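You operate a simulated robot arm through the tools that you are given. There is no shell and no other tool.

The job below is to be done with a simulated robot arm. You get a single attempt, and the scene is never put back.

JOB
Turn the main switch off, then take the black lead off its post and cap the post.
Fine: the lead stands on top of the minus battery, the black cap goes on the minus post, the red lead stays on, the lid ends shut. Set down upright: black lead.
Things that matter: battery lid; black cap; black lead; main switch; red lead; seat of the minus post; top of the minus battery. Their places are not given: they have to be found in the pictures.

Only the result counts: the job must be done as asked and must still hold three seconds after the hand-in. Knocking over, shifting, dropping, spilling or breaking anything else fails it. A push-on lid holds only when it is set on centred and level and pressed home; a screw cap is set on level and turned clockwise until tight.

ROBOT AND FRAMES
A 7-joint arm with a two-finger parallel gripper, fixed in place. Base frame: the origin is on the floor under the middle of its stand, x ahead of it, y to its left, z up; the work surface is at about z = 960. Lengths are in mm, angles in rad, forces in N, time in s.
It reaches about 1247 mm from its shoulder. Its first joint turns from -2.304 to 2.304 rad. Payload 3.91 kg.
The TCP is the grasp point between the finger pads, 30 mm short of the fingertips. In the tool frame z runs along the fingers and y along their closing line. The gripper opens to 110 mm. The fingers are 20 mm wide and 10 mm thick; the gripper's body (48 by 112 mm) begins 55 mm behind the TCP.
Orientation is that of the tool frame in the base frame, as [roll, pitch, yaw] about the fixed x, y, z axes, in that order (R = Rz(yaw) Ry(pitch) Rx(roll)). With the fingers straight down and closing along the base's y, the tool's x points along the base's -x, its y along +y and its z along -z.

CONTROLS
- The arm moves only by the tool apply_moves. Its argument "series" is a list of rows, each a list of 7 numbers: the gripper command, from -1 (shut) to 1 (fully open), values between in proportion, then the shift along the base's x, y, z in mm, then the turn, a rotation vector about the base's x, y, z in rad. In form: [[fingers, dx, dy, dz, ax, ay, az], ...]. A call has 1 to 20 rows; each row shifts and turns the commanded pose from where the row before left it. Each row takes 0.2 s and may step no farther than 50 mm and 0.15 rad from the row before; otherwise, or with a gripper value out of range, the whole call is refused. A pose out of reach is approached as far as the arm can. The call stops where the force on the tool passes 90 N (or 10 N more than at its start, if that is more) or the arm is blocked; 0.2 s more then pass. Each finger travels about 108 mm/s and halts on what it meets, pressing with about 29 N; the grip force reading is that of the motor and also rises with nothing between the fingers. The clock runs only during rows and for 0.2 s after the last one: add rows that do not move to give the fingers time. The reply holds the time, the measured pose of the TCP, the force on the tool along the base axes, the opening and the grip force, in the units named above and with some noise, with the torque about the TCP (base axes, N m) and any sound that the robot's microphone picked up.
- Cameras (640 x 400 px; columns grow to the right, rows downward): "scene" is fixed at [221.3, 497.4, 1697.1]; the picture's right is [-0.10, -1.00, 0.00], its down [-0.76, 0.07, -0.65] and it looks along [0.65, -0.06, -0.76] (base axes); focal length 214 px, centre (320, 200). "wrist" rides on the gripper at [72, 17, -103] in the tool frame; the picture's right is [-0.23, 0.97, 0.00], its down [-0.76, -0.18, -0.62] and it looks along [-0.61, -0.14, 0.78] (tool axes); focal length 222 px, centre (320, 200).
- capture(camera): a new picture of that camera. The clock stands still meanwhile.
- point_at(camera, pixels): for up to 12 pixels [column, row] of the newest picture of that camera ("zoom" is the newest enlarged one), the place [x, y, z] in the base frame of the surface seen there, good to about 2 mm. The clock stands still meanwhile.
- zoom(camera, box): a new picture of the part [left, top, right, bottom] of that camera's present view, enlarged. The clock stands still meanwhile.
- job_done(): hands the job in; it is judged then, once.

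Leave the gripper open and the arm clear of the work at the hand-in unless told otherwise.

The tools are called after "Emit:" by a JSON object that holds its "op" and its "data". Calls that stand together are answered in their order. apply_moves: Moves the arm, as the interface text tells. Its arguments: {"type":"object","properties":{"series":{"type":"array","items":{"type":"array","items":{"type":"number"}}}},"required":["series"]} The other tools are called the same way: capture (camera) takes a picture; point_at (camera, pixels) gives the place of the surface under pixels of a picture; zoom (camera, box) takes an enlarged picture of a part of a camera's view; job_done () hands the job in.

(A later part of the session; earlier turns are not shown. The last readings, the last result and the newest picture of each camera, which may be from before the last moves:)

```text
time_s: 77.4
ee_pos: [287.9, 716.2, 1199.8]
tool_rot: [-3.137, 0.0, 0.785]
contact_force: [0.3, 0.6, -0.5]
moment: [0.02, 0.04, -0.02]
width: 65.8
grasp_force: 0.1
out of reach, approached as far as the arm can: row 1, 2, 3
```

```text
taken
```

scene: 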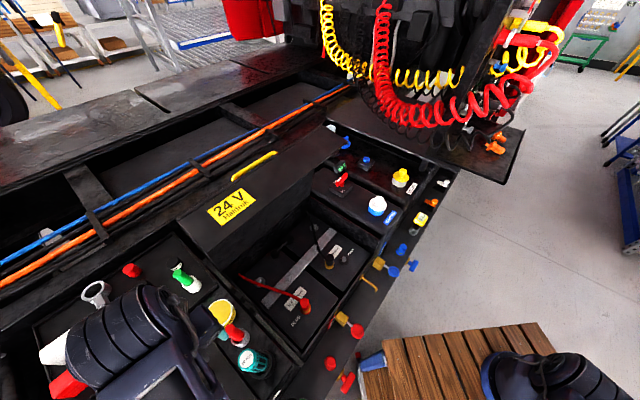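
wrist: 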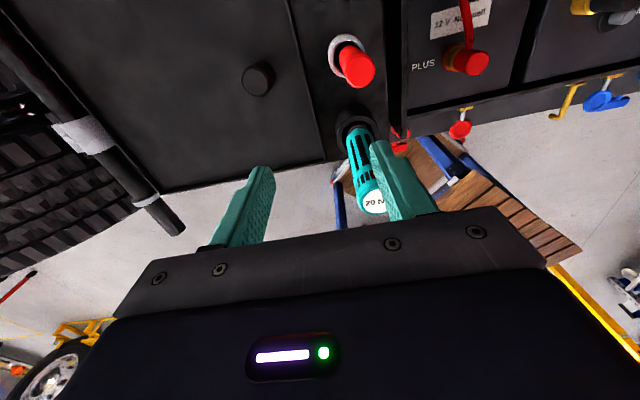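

Yaw 0.785 isn't reachable out there. I'll rise again, then turn the tool +90° back to yaw 2.356, which was reachable on this side.

Emit:
{"op": "apply_moves", "data": {"series": [[0.2, 8, -4, 30, 0, 0, 0], [0.2, 8, -4, 40, 0, 0, 0], [0.2, 0, 0, 20, 0, 0, 0.143], [0.2, 0, 0, 0, 0, 0, 0.143], [0.2, 0, 0, 0, 0, 0, 0.143], [0.2, 0, 0, 0, 0, 0, 0.143], [0.2, 0, 0, 0, 0, 0, 0.143], [0.2, 0, 0, 0, 0, 0, 0.143], [0.2, 0, 0, 0, 0, 0, 0.143], [0.2, 0, 0, 0, 0, 0, 0.143], [0.2, 0, 0, 0, 0, 0, 0.143], [0.2, 0, 0, 0, 0, 0, 0.143], [0.2, 0, 0, 0, 0, 0, 0.141]]}}

Emit:
{"op": "capture", "data": {"camera": "scene"}}

```text
time_s: 80.2
ee_pos: [304.7, 704.4, 1290.2]
tool_rot: [-3.139, 0.002, 2.359]
contact_force: [-0.2, 0.0, -0.2]
moment: [-0.02, -0.01, 0.01]
width: 66.1
grasp_force: 0.1
out of reach, approached as far as the arm can: row 2
```

```text
taken
```

scene: 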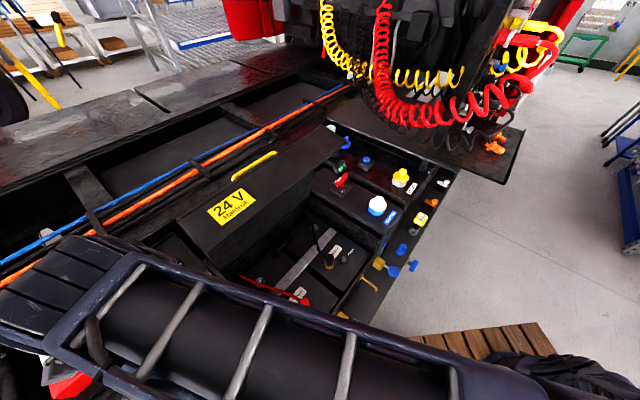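

Now I'll move over the cap at height and look.

Emit:
{"op": "apply_moves", "data": {"series": [[0.2, -14, 28.7, 0, 0, 0, 0], [0.2, -14, 28.7, 0, 0, 0, 0], [0.2, -14, 28.7, 0, 0, 0, 0], [0.2, 0, 0, -45, 0, 0, 0], [0.2, 0, 0, -45, 0, 0, 0]]}}

Emit:
{"op": "capture", "data": {"camera": "scene"}}

Emit:
{"op": "capture", "data": {"camera": "wrist"}}

```text
time_s: 81.4
ee_pos: [264.0, 789.6, 1203.0]
tool_rot: [-3.139, 0.001, 2.356]
contact_force: [0.8, -0.5, 0.3]
moment: [0.03, 0.02, 0.0]
width: 66.4
grasp_force: 0.0
```

```text
taken
```

scene: 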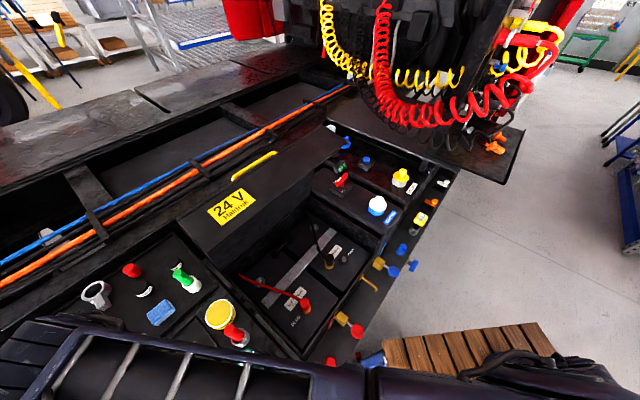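

```text
taken
```

wrist: 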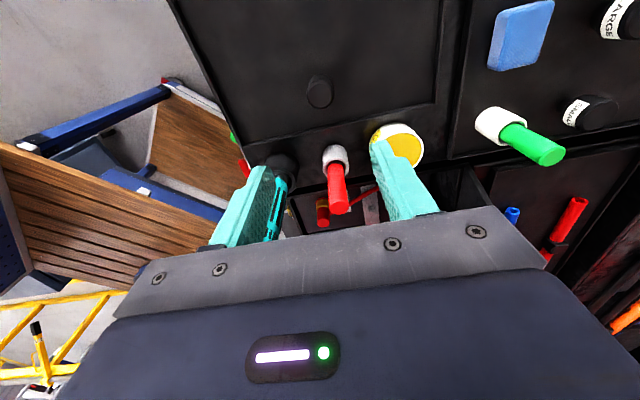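

The forearm now passes over the driver in the scene view. I'll read its height there.

Emit:
{"op": "point_at", "data": {"camera": "scene", "pixels": [[245, 372], [250, 358], [220, 352], [180, 345], [150, 338], [300, 368], [330, 372], [200, 370], [110, 335], [60, 345], [270, 390], [350, 380]]}}

Emit:
{"op": "zoom", "data": {"camera": "wrist", "box": [220, 60, 420, 250]}}

Emit:
{"op": "zoom", "data": {"camera": "scene", "box": [180, 300, 300, 400]}}

```text
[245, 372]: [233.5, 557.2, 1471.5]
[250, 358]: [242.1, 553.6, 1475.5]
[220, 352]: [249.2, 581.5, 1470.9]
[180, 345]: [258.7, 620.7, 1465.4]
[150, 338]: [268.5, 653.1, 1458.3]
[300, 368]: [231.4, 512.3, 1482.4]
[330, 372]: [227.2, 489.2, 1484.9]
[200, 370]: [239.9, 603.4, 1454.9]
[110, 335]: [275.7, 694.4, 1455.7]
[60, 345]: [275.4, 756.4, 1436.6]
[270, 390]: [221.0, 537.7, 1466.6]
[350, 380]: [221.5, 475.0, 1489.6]
```

```text
2.11 times, centred on (320, 155) of wrist
```

zoom: 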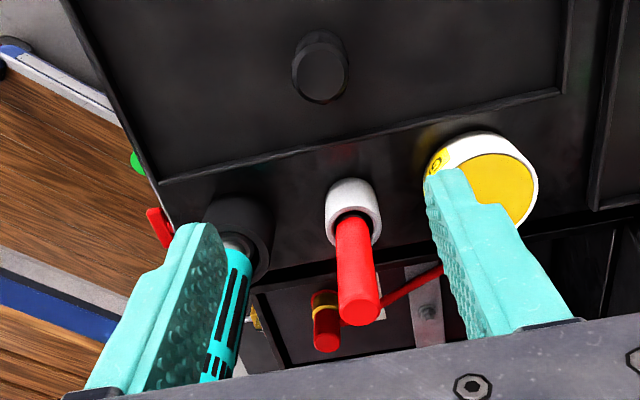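

```text
4.00 times, centred on (240, 350) of scene
```

zoom: 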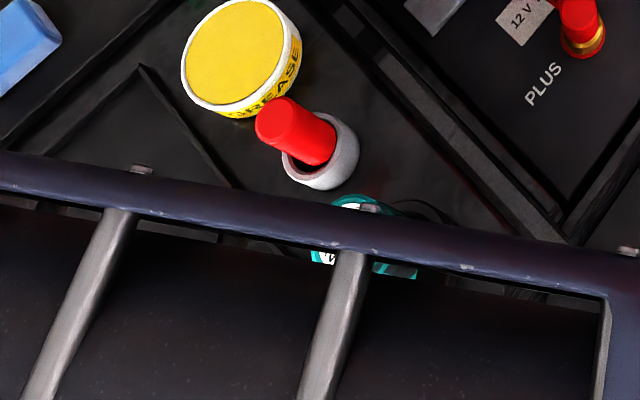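

The forearm top is about 250 mm above the TCP and rises toward the elbow, so it will clear the driver. The cap sits at wrist (321,96), centred within about 1–2 mm. I'll descend part-way and recheck.

Emit:
{"op": "apply_moves", "data": {"series": [[0.2, -1, 1, -40, 0, 0, 0], [0.2, 0, 0, -40, 0, 0, 0], [0.2, 0, 0, -30, 0, 0, 0], [0.2, 0, 0, 0, 0, 0, 0]]}}

Emit:
{"op": "capture", "data": {"camera": "scene"}}

Emit:
{"op": "capture", "data": {"camera": "wrist"}}

Emit:
{"op": "zoom", "data": {"camera": "scene", "box": [130, 300, 300, 400]}}

```text
time_s: 82.4
ee_pos: [262.6, 791.0, 1090.8]
tool_rot: [-3.136, 0.002, 2.357]
contact_force: [0.8, 0.3, 0.5]
moment: [-0.01, -0.01, 0.02]
width: 66.2
grasp_force: 0.1
```

```text
taken
```

scene: 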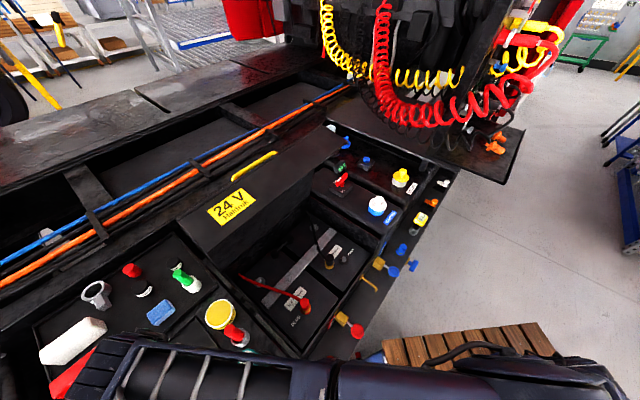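

```text
taken
```

wrist: 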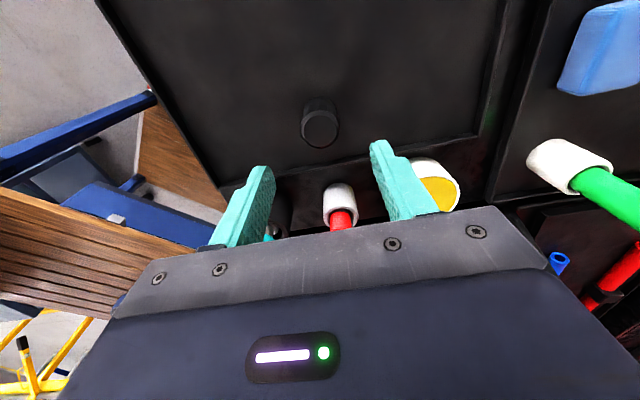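

```text
3.76 times, centred on (215, 350) of scene
```

zoom: 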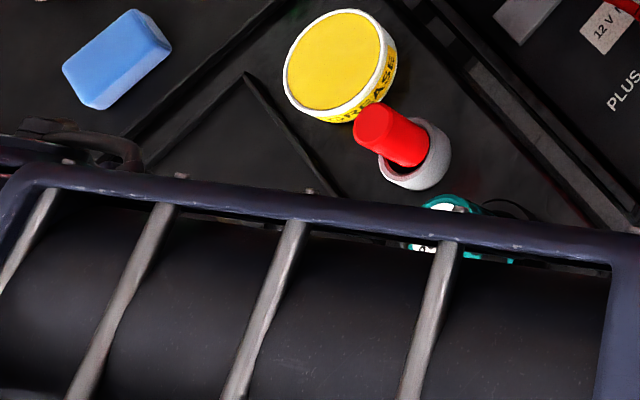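

I'll read the forearm's height over the driver at this pose.

Emit:
{"op": "point_at", "data": {"camera": "scene", "pixels": [[250, 357], [230, 353], [270, 360], [200, 350], [150, 343], [245, 363], [252, 352], [240, 380], [260, 385], [243, 366], [310, 360], [180, 375]]}}

Emit:
{"op": "zoom", "data": {"camera": "wrist", "box": [270, 80, 370, 170]}}

```text
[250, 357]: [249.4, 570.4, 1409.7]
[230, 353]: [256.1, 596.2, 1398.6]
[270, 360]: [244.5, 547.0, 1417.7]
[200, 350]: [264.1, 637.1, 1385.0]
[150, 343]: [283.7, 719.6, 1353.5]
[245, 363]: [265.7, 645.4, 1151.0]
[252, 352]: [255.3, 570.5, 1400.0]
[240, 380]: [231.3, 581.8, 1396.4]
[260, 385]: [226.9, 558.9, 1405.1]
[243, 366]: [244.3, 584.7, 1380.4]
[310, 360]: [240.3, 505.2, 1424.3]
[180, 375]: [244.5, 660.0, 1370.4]
```

```text
4.44 times, centred on (320, 125) of wrist
```

zoom: 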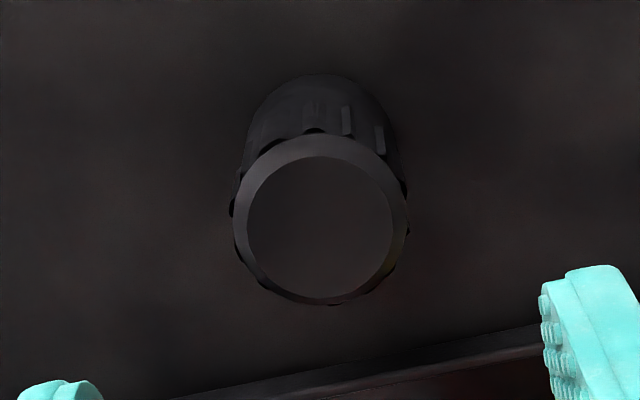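

The forearm clears the driver with ample margin. The cap has grip ribs around its side, so it may be a screw-type cap. I'll read its centre precisely from this view.

Emit:
{"op": "point_at", "data": {"camera": "wrist", "pixels": [[320, 129], [304, 129], [336, 129], [320, 115], [320, 145], [312, 129], [328, 129], [320, 122], [320, 137], [309, 118], [331, 118]]}}

```text
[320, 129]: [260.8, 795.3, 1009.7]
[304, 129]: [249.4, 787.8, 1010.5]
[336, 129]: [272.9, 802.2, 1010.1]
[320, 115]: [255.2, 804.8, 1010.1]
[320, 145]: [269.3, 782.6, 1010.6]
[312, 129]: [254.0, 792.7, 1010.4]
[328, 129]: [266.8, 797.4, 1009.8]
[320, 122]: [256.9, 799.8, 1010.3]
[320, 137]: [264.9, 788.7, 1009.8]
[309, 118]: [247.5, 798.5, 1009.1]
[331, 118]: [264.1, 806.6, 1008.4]
```

The cap centre from this view is about (261.6,794.7), diameter 34. I'll shift (-1.2,+3), descend to z≈1012 (tips ~982, cap spans 965–1011) and close.

Emit:
{"op": "apply_moves", "data": {"series": [[0.2, -1.2, 3.0, -30, 0, 0, 0], [0.2, 0, 0, -30, 0, 0, 0], [0.0, 0, 0, -19, 0, 0, 0], [0.0, 0, 0, 0, 0, 0, 0]]}}

Emit:
{"op": "capture", "data": {"camera": "wrist"}}

Emit:
{"op": "zoom", "data": {"camera": "wrist", "box": [230, 100, 410, 250]}}

```text
time_s: 83.4
ee_pos: [261.0, 793.2, 1011.8]
tool_rot: [-3.137, 0.002, 2.355]
contact_force: [-0.5, -0.5, -0.2]
moment: [-0.02, -0.01, -0.01]
width: 55.1
grasp_force: 0.1
```

```text
taken
```

wrist: 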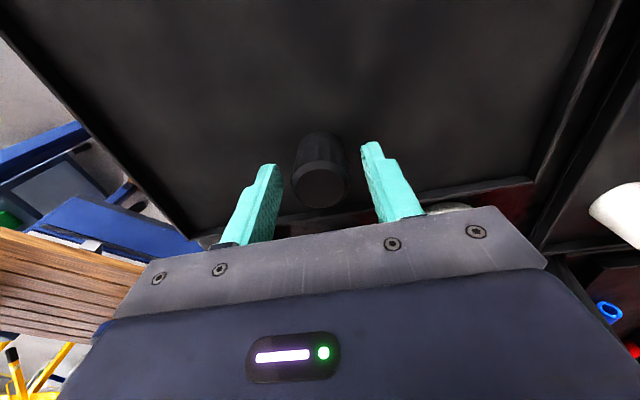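

```text
2.67 times, centred on (320, 175) of wrist
```

zoom: 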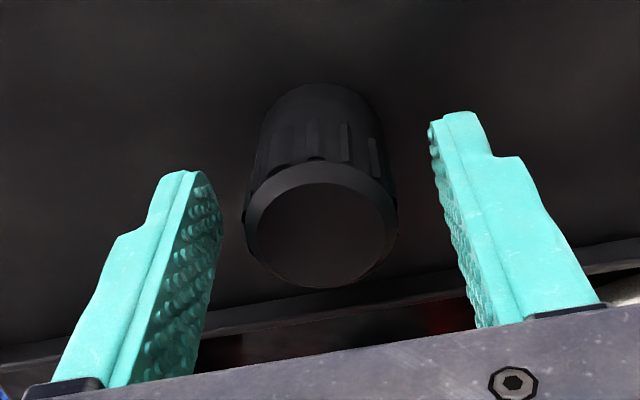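

The cap is still about 3 mm to the -e1 side. I'll shift by (-1.8,+1.8) and close.

Emit:
{"op": "apply_moves", "data": {"series": [[0.0, -1.8, 1.8, 0, 0, 0, 0], [-0.2, 0, 0, 0, 0, 0, 0], [-0.4, 0, 0, 0, 0, 0, 0], [-1, 0, 0, 0, 0, 0, 0], [-1, 0, 0, 0, 0, 0, 0], [-1, 0, 0, 0, 0, 0, 0]]}}

Emit:
{"op": "zoom", "data": {"camera": "wrist", "box": [230, 100, 410, 250]}}

```text
time_s: 84.8
ee_pos: [259.0, 795.2, 1013.3]
tool_rot: [-3.137, 0.001, 2.355]
contact_force: [-0.1, -0.8, -0.1]
moment: [0.01, -0.01, -0.01]
width: 32.4
grasp_force: 29.1
```

```text
2.67 times, centred on (320, 175) of wrist
```

zoom: 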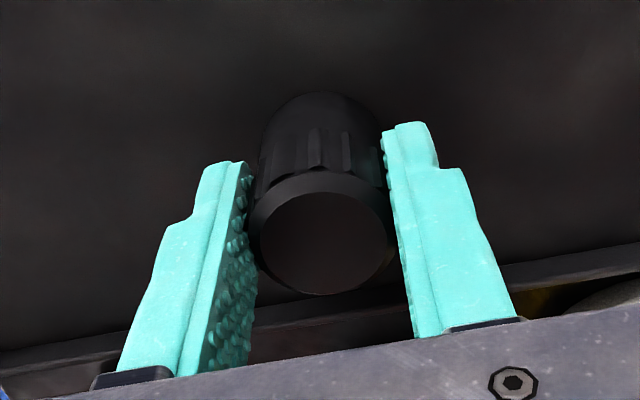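

The cap is gripped (32.4 mm), centred within about 2 mm. I'll lift straight up to clear the driver and marker, then travel in front of the lid's skirt to above the post.

Emit:
{"op": "apply_moves", "data": {"series": [[-1, 0, 0, 10, 0, 0, 0], [-1, 0, 0, 30, 0, 0, 0], [-1, 0, 0, 45, 0, 0, 0], [-1, 0, 0, 45, 0, 0, 0], [-1, 0, 0, 45, 0, 0, 0], [-1, 0, 0, 45, 0, 0, 0], [-1, 0, 0, 40, 0, 0, 0]]}}

Emit:
{"op": "capture", "data": {"camera": "wrist"}}

Emit:
{"op": "capture", "data": {"camera": "scene"}}

```text
time_s: 86.4
ee_pos: [260.4, 796.0, 1269.6]
tool_rot: [-3.136, 0.003, 2.356]
contact_force: [0.2, 0.4, -1.0]
moment: [-0.03, -0.01, 0.0]
width: 32.4
grasp_force: 29.3
```

```text
taken
```

wrist: 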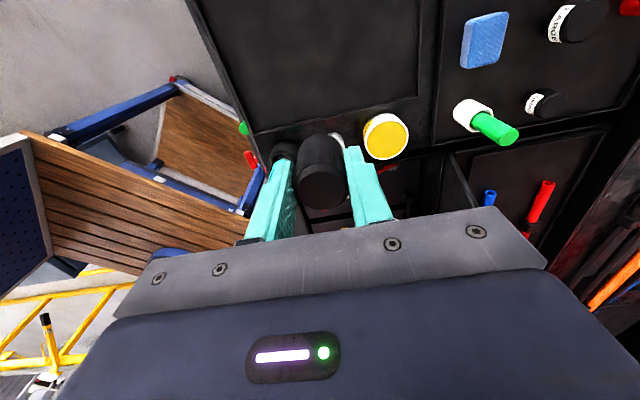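

```text
taken
```

scene: 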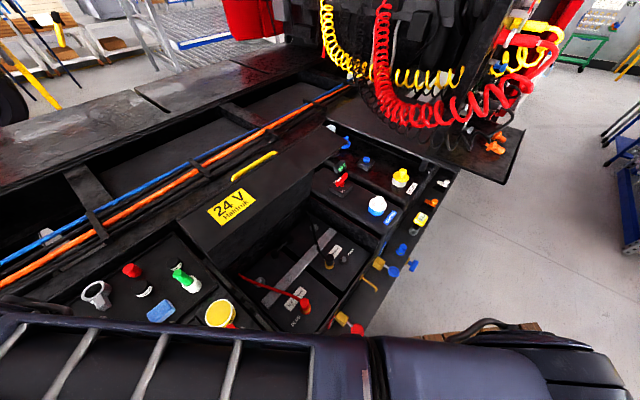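

The cap is lifted cleanly. I'll travel now at z≈1270, first back toward the robot, then across in front of the lid.

Emit:
{"op": "apply_moves", "data": {"series": [[-1, 4.2, -41.5, 0, 0, 0, 0], [-1, 4.2, -41.5, 0, 0, 0, 0], [-1, 4.2, -41.5, 0, 0, 0, 0], [-1, 4.2, -41.5, 0, 0, 0, 0], [-1, 33, -33, 0, 0, 0, 0], [-1, 33, -33, 0, 0, 0, 0], [-1, 33, -33, 0, 0, 0, 0], [-1, 33, -33, 0, 0, 0, 0], [-1, 33, -33, 0, 0, 0, 0], [-1, 33, -33, 0, 0, 0, 0], [-1, 33, -33, 0, 0, 0, 0], [-1, 33, -33, 0, 0, 0, 0], [-1, 33, -33, 0, 0, 0, 0]]}}

Emit:
{"op": "capture", "data": {"camera": "scene"}}

Emit:
{"op": "capture", "data": {"camera": "wrist"}}

```text
time_s: 89.2
ee_pos: [573.6, 333.1, 1272.4]
tool_rot: [-3.136, 0.001, 2.357]
contact_force: [0.3, -0.3, -0.2]
moment: [-0.06, -0.06, -0.01]
width: 32.6
grasp_force: 29.0
```

```text
taken
```

scene: 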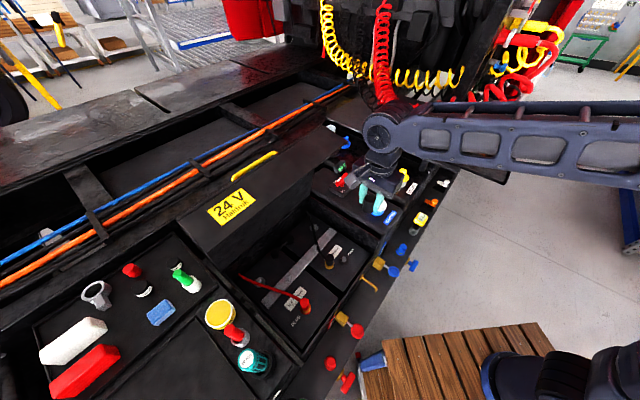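

```text
taken
```

wrist: 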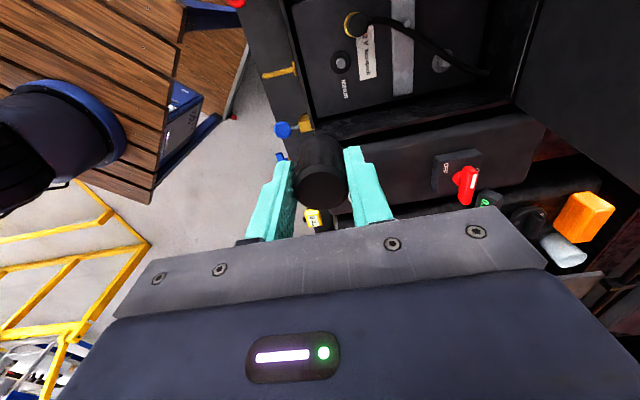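

I'm in front of the lid with the cap held. I'll move over the post and lower to z≈1010, then fine-align using both cameras.

Emit:
{"op": "apply_moves", "data": {"series": [[-1, 14.7, 13, -30, 0, 0, 0], [-1, 14.8, 13.1, -40, 0, 0, 0], [-1, 0, 0, -48, 0, 0, 0], [-1, 0, 0, -48, 0, 0, 0], [-1, 0, 0, -48, 0, 0, 0], [-1, 0, 0, -48, 0, 0, 0], [-1, 0, 0, 0, 0, 0, 0]]}}

Emit:
{"op": "capture", "data": {"camera": "scene"}}

Emit:
{"op": "capture", "data": {"camera": "wrist"}}

Emit:
{"op": "zoom", "data": {"camera": "wrist", "box": [260, 80, 380, 220]}}

Emit:
{"op": "zoom", "data": {"camera": "scene", "box": [310, 210, 380, 280]}}

```text
time_s: 90.8
ee_pos: [605.2, 360.3, 1005.6]
tool_rot: [-3.135, 0.002, 2.359]
contact_force: [0.5, -0.2, 0.3]
moment: [-0.02, 0.02, 0.0]
width: 32.4
grasp_force: 28.9
```

```text
taken
```

scene: 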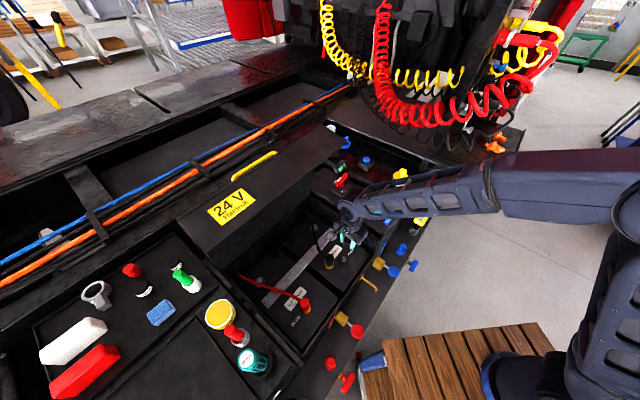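

```text
taken
```

wrist: 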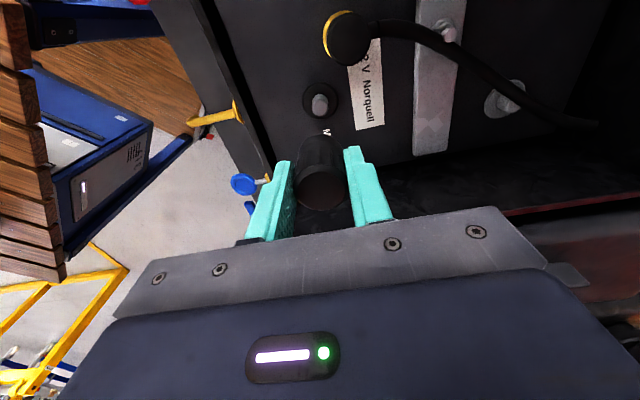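

```text
2.86 times, centred on (320, 150) of wrist
```

zoom: 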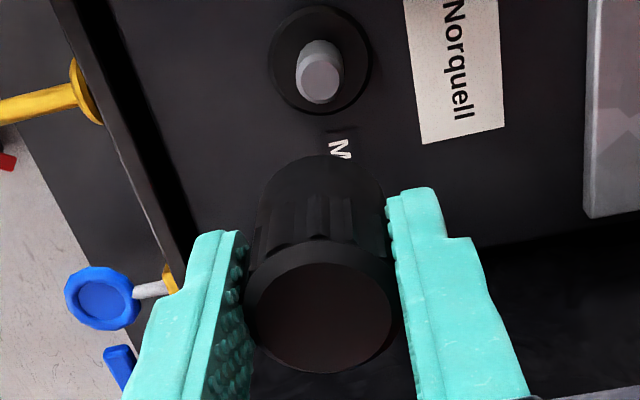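

```text
5.71 times, centred on (345, 245) of scene
```

zoom: 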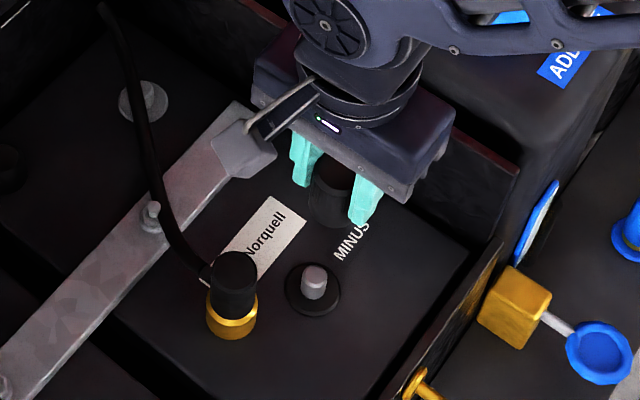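

In the wrist view the post appears a few mm toward -e1 relative to the cap. I'll make a half-correction (-1.4,+1.4) and lower to just above the post (cap bottom ~7 mm over it), then judge centring against the base ring in both views.

Emit:
{"op": "apply_moves", "data": {"series": [[-1, -1.4, 1.4, -30, 0, 0, 0], [-1, 0, 0, -30, 0, 0, 0], [-1, 0, 0, -23, 0, 0, 0], [-1, 0, 0, 0, 0, 0, 0]]}}

Emit:
{"op": "capture", "data": {"camera": "scene"}}

Emit:
{"op": "capture", "data": {"camera": "wrist"}}

Emit:
{"op": "zoom", "data": {"camera": "wrist", "box": [270, 100, 370, 220]}}

Emit:
{"op": "zoom", "data": {"camera": "scene", "box": [325, 235, 365, 275]}}

```text
time_s: 91.8
ee_pos: [601.9, 361.6, 924.7]
tool_rot: [-3.138, 0.002, 2.356]
contact_force: [0.1, 0.2, -0.3]
moment: [-0.02, 0.02, 0.04]
width: 32.6
grasp_force: 29.0
```

```text
taken
```

scene: 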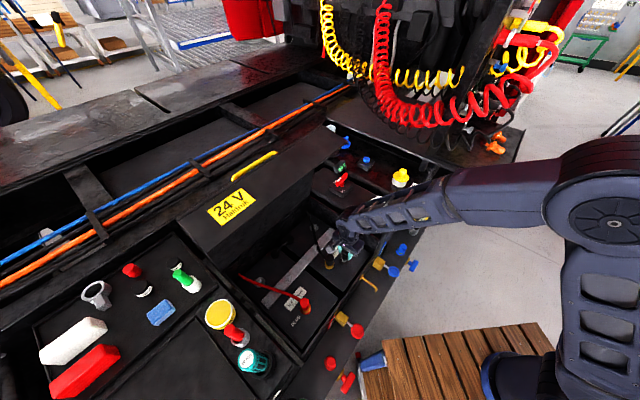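

```text
taken
```

wrist: 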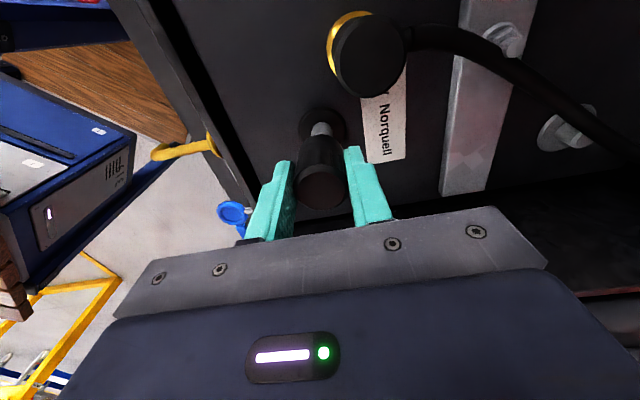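

```text
3.33 times, centred on (320, 160) of wrist
```

zoom: 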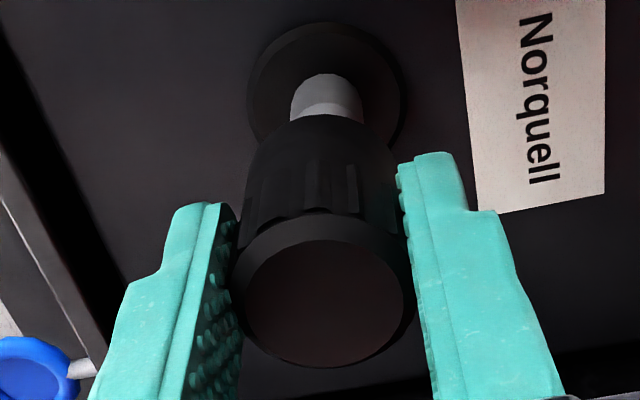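

```text
10.00 times, centred on (345, 255) of scene
```

zoom: 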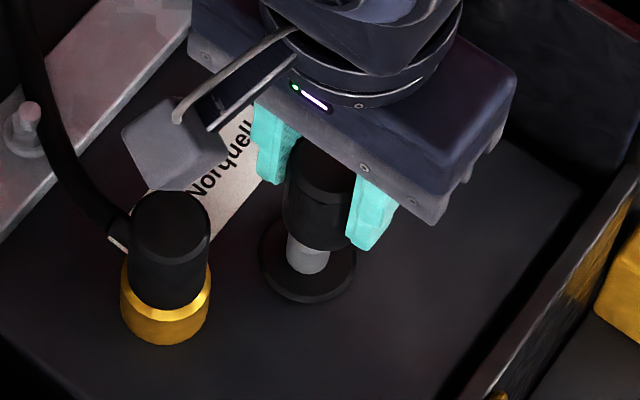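

The views are useful: the ring appears off-centre relative to the cap in both. I'll measure points on the cap, post and ring directly to get the offset.

Emit:
{"op": "point_at", "data": {"camera": "wrist", "pixels": [[321.5, 190.5], [306, 190], [337, 190], [321, 177], [321, 204], [300, 121], [344, 121], [321, 107.5], [314, 132], [330, 132], [321.5, 128], [321.5, 140]]}}

Emit:
{"op": "point_at", "data": {"camera": "scene", "pixels": [[338.8, 261], [348.6, 261], [343.8, 265], [343.8, 260.5], [342.5, 259], [345.5, 260], [343, 253], [345, 257], [346, 254], [344.5, 258.5], [340.5, 257.5], [342, 250]]}}

```text
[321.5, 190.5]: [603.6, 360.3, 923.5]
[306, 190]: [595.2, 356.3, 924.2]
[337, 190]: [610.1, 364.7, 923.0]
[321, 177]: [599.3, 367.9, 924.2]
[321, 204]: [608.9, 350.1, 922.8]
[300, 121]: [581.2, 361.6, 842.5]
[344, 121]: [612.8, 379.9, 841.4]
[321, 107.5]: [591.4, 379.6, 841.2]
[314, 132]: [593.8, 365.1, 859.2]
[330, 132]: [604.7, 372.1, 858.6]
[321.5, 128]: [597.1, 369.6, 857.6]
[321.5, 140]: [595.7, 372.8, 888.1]
```

```text
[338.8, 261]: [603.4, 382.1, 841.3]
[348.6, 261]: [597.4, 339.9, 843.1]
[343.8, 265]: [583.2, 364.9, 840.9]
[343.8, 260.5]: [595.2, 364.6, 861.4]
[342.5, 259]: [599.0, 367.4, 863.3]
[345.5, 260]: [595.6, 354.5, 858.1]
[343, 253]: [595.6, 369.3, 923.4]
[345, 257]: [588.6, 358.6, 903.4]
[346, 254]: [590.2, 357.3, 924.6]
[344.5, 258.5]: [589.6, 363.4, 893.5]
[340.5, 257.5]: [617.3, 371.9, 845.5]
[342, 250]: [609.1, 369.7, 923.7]
```

The measurements agree that the cap needs to shift about 3–4 mm toward -e1 and slightly +u. I'll apply (-1.7,+2.9) and recheck at the same height.

Emit:
{"op": "apply_moves", "data": {"series": [[-1, -1.7, 2.9, 0, 0, 0, 0], [-1, 0, 0, -4, 0, 0, 0], [-1, 0, 0, 0, 0, 0, 0]]}}

Emit:
{"op": "capture", "data": {"camera": "scene"}}

Emit:
{"op": "capture", "data": {"camera": "wrist"}}

Emit:
{"op": "zoom", "data": {"camera": "wrist", "box": [280, 100, 360, 220]}}

Emit:
{"op": "zoom", "data": {"camera": "scene", "box": [332, 242, 358, 270]}}

```text
time_s: 92.6
ee_pos: [600.4, 363.0, 923.0]
tool_rot: [-3.137, 0.003, 2.356]
contact_force: [1.4, 0.0, -0.9]
moment: [-0.02, -0.01, 0.03]
width: 32.5
grasp_force: 28.7
```

```text
taken
```

scene: 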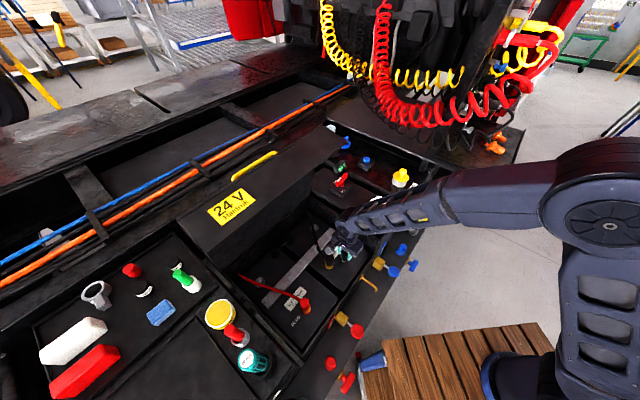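

```text
taken
```

wrist: 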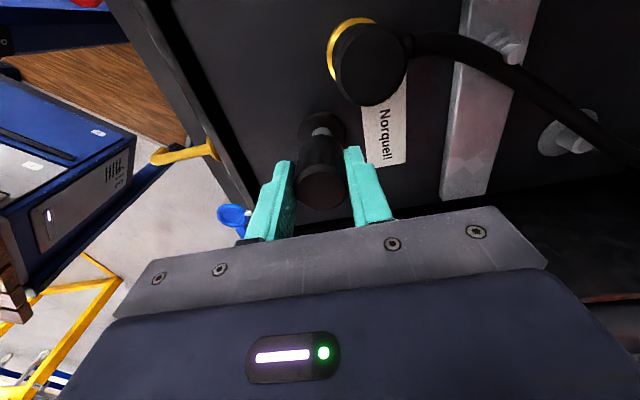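

```text
3.33 times, centred on (320, 160) of wrist
```

zoom: 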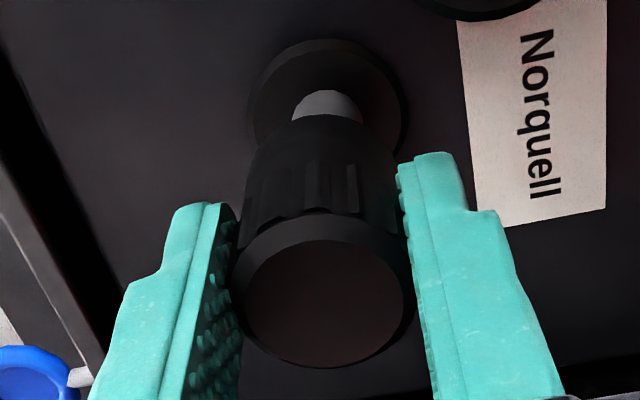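

```text
14.29 times, centred on (345, 256) of scene
```

zoom: 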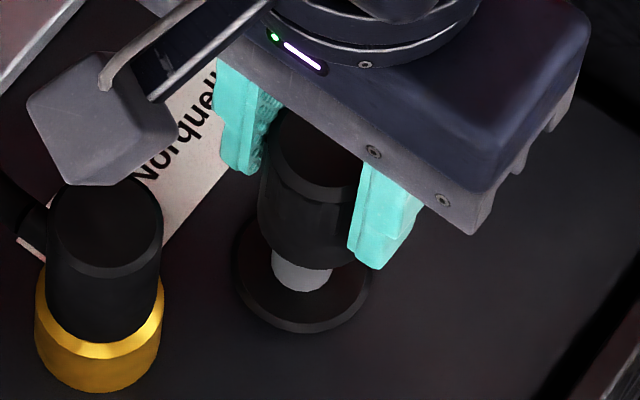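

In the scene zoom the cap is now centred over the ring within about 0.5 mm; the wrist view shows the post about 1.2 mm toward +u. I'll shift (+0.8,+0.8) and lower gently, watching the force.

Emit:
{"op": "apply_moves", "data": {"series": [[-1, 0.8, 0.8, 0, 0, 0, 0], [-1, 0, 0, -3, 0, 0, 0], [-1, 0, 0, -3, 0, 0, 0]]}}

Emit:
{"op": "apply_moves", "data": {"series": [[-1, 0, 0, -2, 0, 0, 0], [-1, 0, 0, -2, 0, 0, 0]]}}

Emit:
{"op": "apply_moves", "data": {"series": [[-1, 0, 0, -2, 0, 0, 0], [-1, 0, 0, -2, 0, 0, 0]]}}

```text
time_s: 93.4
ee_pos: [599.7, 363.5, 917.2]
tool_rot: [-3.136, 0.003, 2.355]
contact_force: [0.8, -0.5, 0.3]
moment: [0.0, -0.04, -0.02]
width: 32.6
grasp_force: 29.3
```

```text
time_s: 94.0
ee_pos: [599.8, 364.7, 911.7]
tool_rot: [-3.135, 0.002, 2.357]
contact_force: [-1.0, 0.3, 0.9]
moment: [0.01, -0.01, 0.0]
width: 32.3
grasp_force: 28.9
```

```text
time_s: 94.6
ee_pos: [600.0, 365.0, 908.6]
tool_rot: [-3.137, 0.004, 2.354]
contact_force: [-0.3, 0.8, -0.5]
moment: [0.02, 0.01, 0.0]
width: 32.6
grasp_force: 29.1
```

No contact yet at TCP≈908, so the cap's mouth should be passing the post top. I'll take a look, then continue.

Emit:
{"op": "apply_moves", "data": {"series": [[-1, 0, 0, -2, 0, 0, 0], [-1, 0, 0, -2, 0, 0, 0]]}}

Emit:
{"op": "zoom", "data": {"camera": "scene", "box": [332, 242, 358, 270]}}

Emit:
{"op": "zoom", "data": {"camera": "wrist", "box": [280, 100, 360, 220]}}

```text
time_s: 95.2
ee_pos: [600.2, 364.8, 904.7]
tool_rot: [-3.136, 0.002, 2.353]
contact_force: [1.0, 0.3, -0.7]
moment: [-0.03, -0.02, 0.03]
width: 32.0
grasp_force: 28.5
```

```text
14.29 times, centred on (345, 256) of scene
```

zoom: 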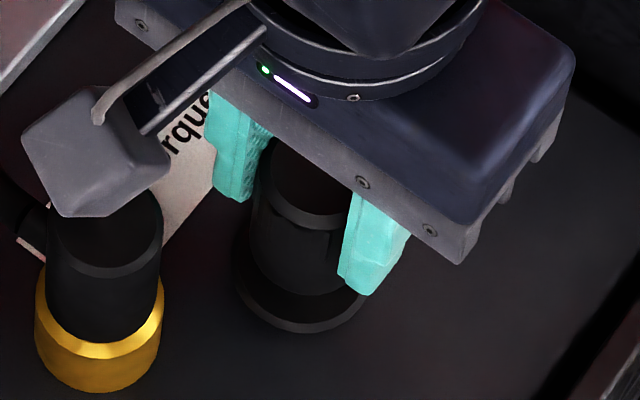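

```text
3.33 times, centred on (320, 160) of wrist
```

zoom: 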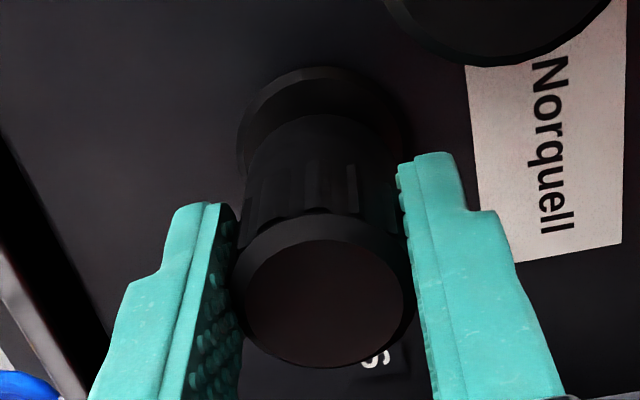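

The cap has gone over the post without contact. I'll continue down in small steps until it seats.

Emit:
{"op": "apply_moves", "data": {"series": [[-1, 0, 0, -2, 0, 0, 0], [-1, 0, 0, -2, 0, 0, 0]]}}

Emit:
{"op": "apply_moves", "data": {"series": [[-1, 0, 0, -2, 0, 0, 0], [-1, 0, 0, -2, 0, 0, 0]]}}

Emit:
{"op": "apply_moves", "data": {"series": [[-1, 0, 0, -1.5, 0, 0, 0], [-1, 0, 0, -1.5, 0, 0, 0]]}}

```text
time_s: 95.8
ee_pos: [600.3, 363.9, 899.1]
tool_rot: [-3.135, 0.002, 2.357]
contact_force: [-0.6, 0.4, -0.8]
moment: [0.01, -0.02, 0.0]
width: 32.5
grasp_force: 29.2
```

```text
time_s: 96.4
ee_pos: [599.6, 364.7, 896.0]
tool_rot: [-3.136, 0.0, 2.356]
contact_force: [0.6, 0.1, 0.5]
moment: [0.01, 0.0, 0.0]
width: 32.6
grasp_force: 29.0
```

```text
time_s: 97.0
ee_pos: [600.5, 364.6, 893.9]
tool_rot: [-3.136, 0.002, 2.357]
contact_force: [-0.4, 0.8, 0.1]
moment: [0.01, -0.04, 0.01]
width: 32.6
grasp_force: 28.7
```

Still free at TCP≈894, so I'll continue in 1 mm steps.

Emit:
{"op": "apply_moves", "data": {"series": [[-1, 0, 0, -1, 0, 0, 0], [-1, 0, 0, -1, 0, 0, 0]]}}

Emit:
{"op": "apply_moves", "data": {"series": [[-1, 0, 0, -1, 0, 0, 0], [-1, 0, 0, -1, 0, 0, 0]]}}

Emit:
{"op": "apply_moves", "data": {"series": [[-1, 0, 0, -1, 0, 0, 0], [-1, 0, 0, -1, 0, 0, 0]]}}

```text
time_s: 97.6
ee_pos: [601.0, 363.5, 891.8]
tool_rot: [-3.137, 0.003, 2.355]
contact_force: [0.5, 0.3, 0.2]
moment: [0.05, 0.01, 0.02]
width: 32.1
grasp_force: 29.1
```

```text
time_s: 98.2
ee_pos: [600.6, 363.8, 890.9]
tool_rot: [-3.14, 0.003, 2.355]
contact_force: [2.3, -0.3, 24.9]
moment: [0.12, -0.31, 0.01]
width: 32.4
grasp_force: 29.0
```

```text
time_s: 98.8
ee_pos: [600.1, 362.8, 888.7]
tool_rot: [-3.139, 0.002, 2.358]
contact_force: [5.2, 3.8, 24.7]
moment: [0.17, -0.27, -0.03]
width: 32.2
grasp_force: 28.5
```

Contact at TCP≈890 with about 25 N, so the cap appears seated on the ring. I'll look from both cameras before pressing it home.

Emit:
{"op": "capture", "data": {"camera": "wrist"}}

Emit:
{"op": "zoom", "data": {"camera": "wrist", "box": [270, 100, 370, 220]}}

Emit:
{"op": "zoom", "data": {"camera": "scene", "box": [332, 242, 358, 270]}}

Emit:
{"op": "point_at", "data": {"camera": "wrist", "pixels": [[321.5, 190.5], [308, 190], [335, 190], [321, 178], [321, 203]]}}

```text
taken
```

wrist: 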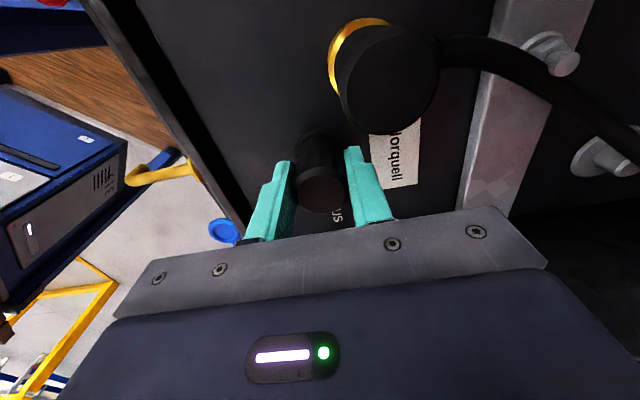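

```text
3.33 times, centred on (320, 160) of wrist
```

zoom: 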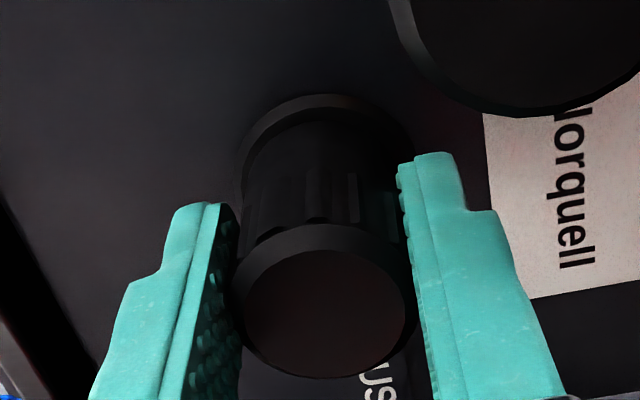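

```text
14.29 times, centred on (345, 256) of scene
```

zoom: 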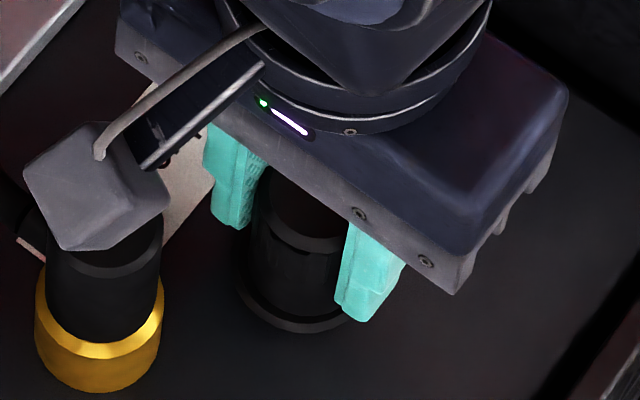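

```text
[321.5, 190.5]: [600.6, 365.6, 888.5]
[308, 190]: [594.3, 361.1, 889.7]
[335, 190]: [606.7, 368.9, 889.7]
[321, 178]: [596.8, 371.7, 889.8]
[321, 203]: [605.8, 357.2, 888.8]
```

The cap sits on the ring, centred and level (top at z≈889). I'll now release it, rise, close the fingers, and press down on its top to push it home.

Emit:
{"op": "apply_moves", "data": {"series": [[-1, 0, 0, 1, 0, 0, 0], [-0.2, 0, 0, 0, 0, 0, 0], [-0.1, 0, 0, 0, 0, 0, 0], [-0.1, 0, 0, 10, 0, 0, 0], [-0.1, 0, 0, 25, 0, 0, 0], [-0.1, 0, 0, 30, 0, 0, 0], [-1, 0, 0, 0, 0, 0, 0], [-1, 1.8, -1.8, 0, 0, 0, 0]]}}

Emit:
{"op": "capture", "data": {"camera": "wrist"}}

Emit:
{"op": "zoom", "data": {"camera": "wrist", "box": [270, 100, 370, 220]}}

Emit:
{"op": "zoom", "data": {"camera": "scene", "box": [325, 235, 365, 275]}}

```text
time_s: 100.6
ee_pos: [602.2, 362.6, 955.8]
tool_rot: [-3.135, 0.003, 2.355]
contact_force: [0.2, -0.2, -0.2]
moment: [0.01, 0.0, -0.01]
width: 0.0
grasp_force: 29.1
```

```text
taken
```

wrist: 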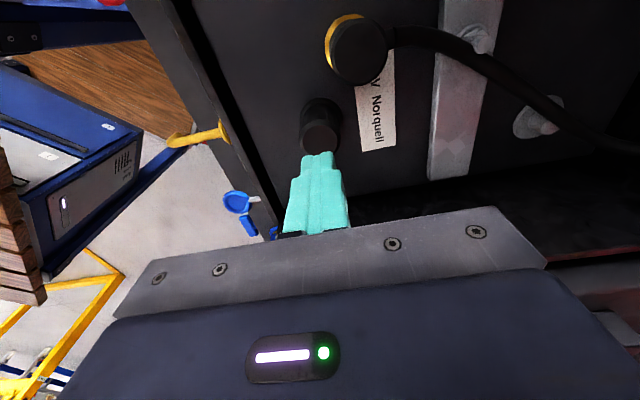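

```text
3.33 times, centred on (320, 160) of wrist
```

zoom: 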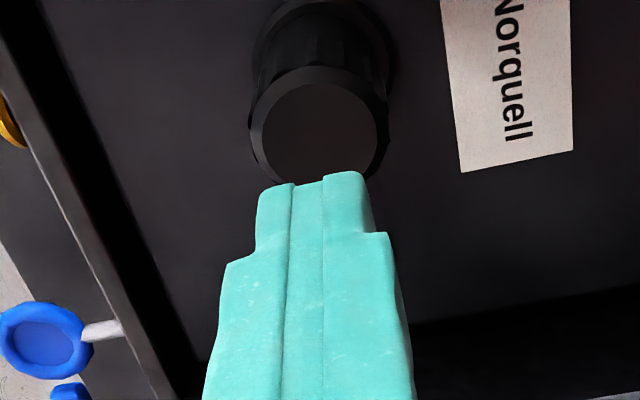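

```text
10.00 times, centred on (345, 255) of scene
```

zoom: 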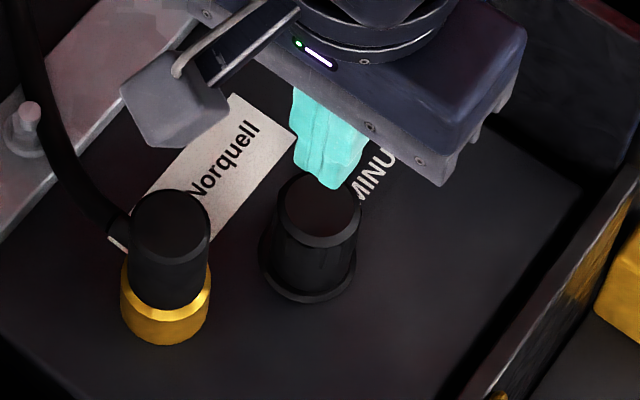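

The cap is on the post, level and centred under the closed fingers. I'll press down gently and build up the force.

Emit:
{"op": "apply_moves", "data": {"series": [[-1, 0, 0, -20, 0, 0, 0], [-1, 0, 0, -12, 0, 0, 0], [-1, 0, 0, -2, 0, 0, 0]]}}

Emit:
{"op": "apply_moves", "data": {"series": [[-1, 0, 0, -1, 0, 0, 0], [-1, 0, 0, -1, 0, 0, 0]]}}

Emit:
{"op": "apply_moves", "data": {"series": [[-1, 0, 0, -1, 0, 0, 0], [-1, 0, 0, -1, 0, 0, 0]]}}

```text
time_s: 101.4
ee_pos: [602.3, 361.9, 920.3]
tool_rot: [-3.138, 0.002, 2.355]
contact_force: [-0.2, -0.6, 5.3]
moment: [0.0, 0.02, -0.03]
width: 0.2
grasp_force: 28.8
```

```text
time_s: 102.0
ee_pos: [602.3, 362.8, 919.4]
tool_rot: [-3.141, 0.001, 2.357]
contact_force: [-3.0, -1.3, 32.7]
moment: [0.01, 0.08, 0.02]
width: 0.0
grasp_force: 28.9
```

```text
time_s: 102.6
ee_pos: [601.8, 362.8, 919.7]
tool_rot: [3.14, 0.002, 2.356]
contact_force: [-2.4, -1.7, 80.1]
moment: [-0.05, 0.1, 0.04]
width: 0.0
grasp_force: 28.7
```

The cap takes 80 N without moving further, so it's fully home against the ring. Since it has grip ribs, I'll also check by turning: I'll rise, regrip the cap gently and try turning it clockwise while watching the torque.

Emit:
{"op": "apply_moves", "data": {"series": [[-1, 0, 0, 3, 0, 0, 0], [-1, 0, 0, 20, 0, 0, 0], [-0.1, 0, 0, 12, 0, 0, 0], [-0.1, 0, 0, 0, 0, 0, 0], [-0.1, 0, 0, 0, 0, 0, 0], [-0.1, 0, 0, -25, 0, 0, 0], [-0.1, 0, 0, -25, 0, 0, 0], [-0.1, 0, 0, -7, 0, 0, 0], [-0.3, 0, 0, 0, 0, 0, 0], [-1, 0, 0, 0, 0, 0, 0], [-1, 0, 0, 0, 0, 0, 0]]}}

Emit:
{"op": "zoom", "data": {"camera": "wrist", "box": [270, 100, 370, 220]}}

```text
time_s: 105.0
ee_pos: [603.2, 363.0, 894.1]
tool_rot: [-3.136, 0.001, 2.357]
contact_force: [0.1, -0.4, 0.2]
moment: [0.0, 0.01, 0.01]
width: 32.5
grasp_force: 29.5
```

```text
3.33 times, centred on (320, 160) of wrist
```

zoom: 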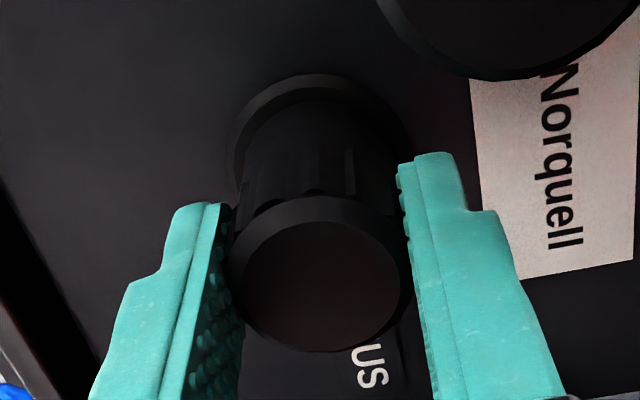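

Gripped with no side load. I'll turn clockwise in small steps.

Emit:
{"op": "apply_moves", "data": {"series": [[-1, 0, 0, 0, 0, 0, -0.1], [-1, 0, 0, 0, 0, 0, -0.1]]}}

Emit:
{"op": "apply_moves", "data": {"series": [[-1, 0, 0, 0, 0, 0, -0.1], [-1, 0, 0, 0, 0, 0, -0.1], [-1, 0, 0, 0, 0, 0, -0.1]]}}

Emit:
{"op": "zoom", "data": {"camera": "wrist", "box": [270, 100, 370, 220]}}

```text
time_s: 105.6
ee_pos: [601.3, 362.5, 894.1]
tool_rot: [-3.135, 0.002, 2.157]
contact_force: [0.4, 1.2, 0.3]
moment: [0.03, 0.0, -0.01]
width: 32.3
grasp_force: 28.7
```

```text
time_s: 106.4
ee_pos: [602.2, 363.1, 892.5]
tool_rot: [-3.136, 0.001, 1.853]
contact_force: [-0.5, -0.8, -0.1]
moment: [-0.02, 0.05, -0.01]
width: 32.6
grasp_force: 29.5
```

```text
3.33 times, centred on (320, 160) of wrist
```

zoom: 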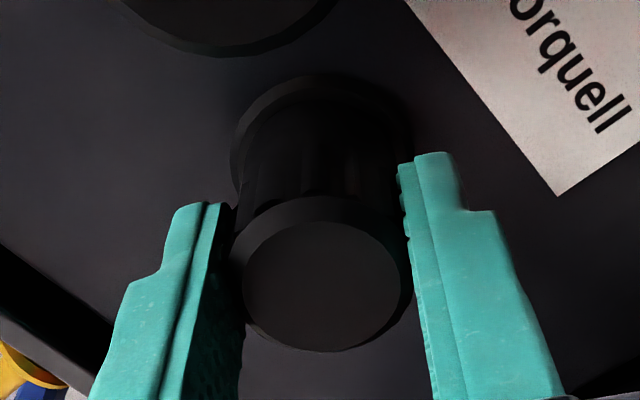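

It turns freely with no torque so far. I'll continue turning clockwise within the wrist range to see whether it tightens.

Emit:
{"op": "apply_moves", "data": {"series": [[-1, 0, 0, 0, 0, 0, -0.1], [-1, 0, 0, 0, 0, 0, -0.1], [-1, 0, 0, 0, 0, 0, -0.1], [-1, 0, 0, 0, 0, 0, -0.1], [-1, 0, 0, 0, 0, 0, -0.1]]}}

Emit:
{"op": "apply_moves", "data": {"series": [[-1, 0, 0, 0, 0, 0, -0.1], [-1, 0, 0, 0, 0, 0, -0.1], [-1, 0, 0, 0, 0, 0, -0.1], [-1, 0, 0, 0, 0, 0, -0.1], [-1, 0, 0, 0, 0, 0, -0.1]]}}

Emit:
{"op": "capture", "data": {"camera": "scene"}}

Emit:
{"op": "zoom", "data": {"camera": "scene", "box": [325, 235, 365, 275]}}

```text
time_s: 107.6
ee_pos: [602.4, 361.3, 894.4]
tool_rot: [-3.136, 0.0, 1.354]
contact_force: [-0.7, 0.4, -0.2]
moment: [0.02, 0.05, -0.01]
width: 32.3
grasp_force: 29.1
```

```text
time_s: 108.8
ee_pos: [602.3, 362.7, 893.0]
tool_rot: [-3.137, 0.001, 0.853]
contact_force: [0.2, 0.0, 0.6]
moment: [-0.03, 0.0, -0.01]
width: 32.5
grasp_force: 29.4
```

```text
taken
```

scene: 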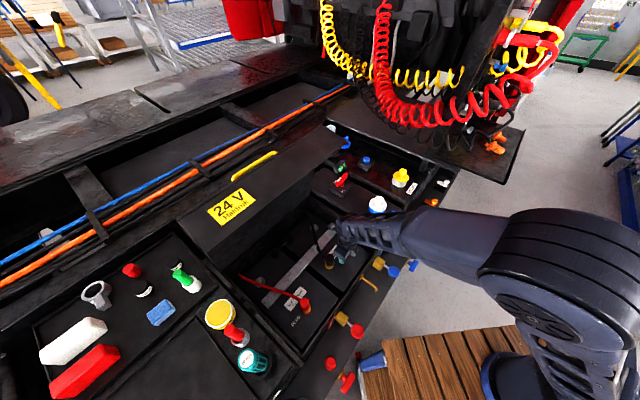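

```text
10.00 times, centred on (345, 255) of scene
```

zoom: 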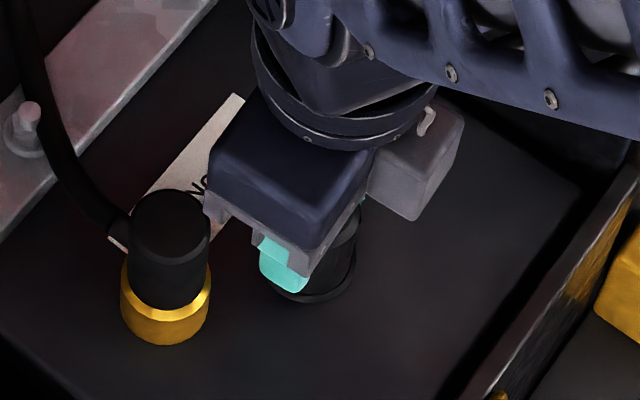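

The cap turns freely with no thread torque, so it's a push-on cap. I'll do a very small lift test (1.5 mm) to see whether pressing home made it hold.

Emit:
{"op": "apply_moves", "data": {"series": [[-1, 0, 0, 0.8, 0, 0, 0], [-1, 0, 0, 0.7, 0, 0, 0]]}}

Emit:
{"op": "capture", "data": {"camera": "wrist"}}

Emit:
{"op": "zoom", "data": {"camera": "wrist", "box": [270, 100, 370, 220]}}

```text
time_s: 109.4
ee_pos: [601.2, 363.1, 895.6]
tool_rot: [-3.137, 0.001, 0.856]
contact_force: [1.4, -0.7, -1.0]
moment: [-0.05, -0.05, 0.02]
width: 32.5
grasp_force: 29.4
```

```text
taken
```

wrist: 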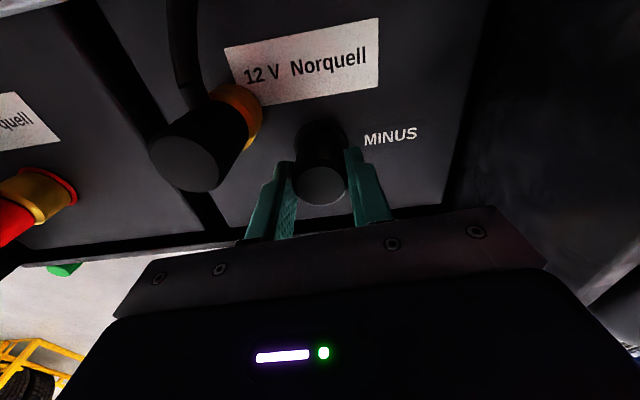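

```text
3.33 times, centred on (320, 160) of wrist
```

zoom: 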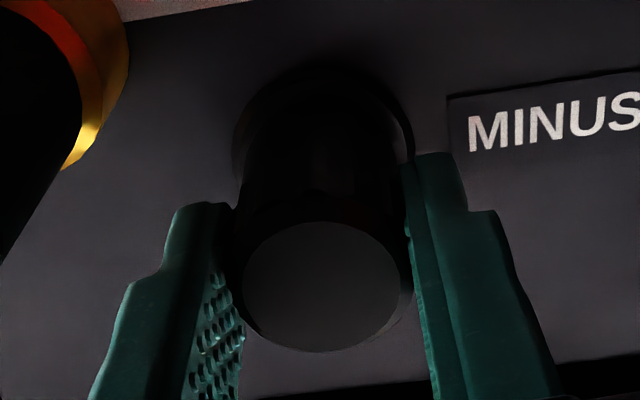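

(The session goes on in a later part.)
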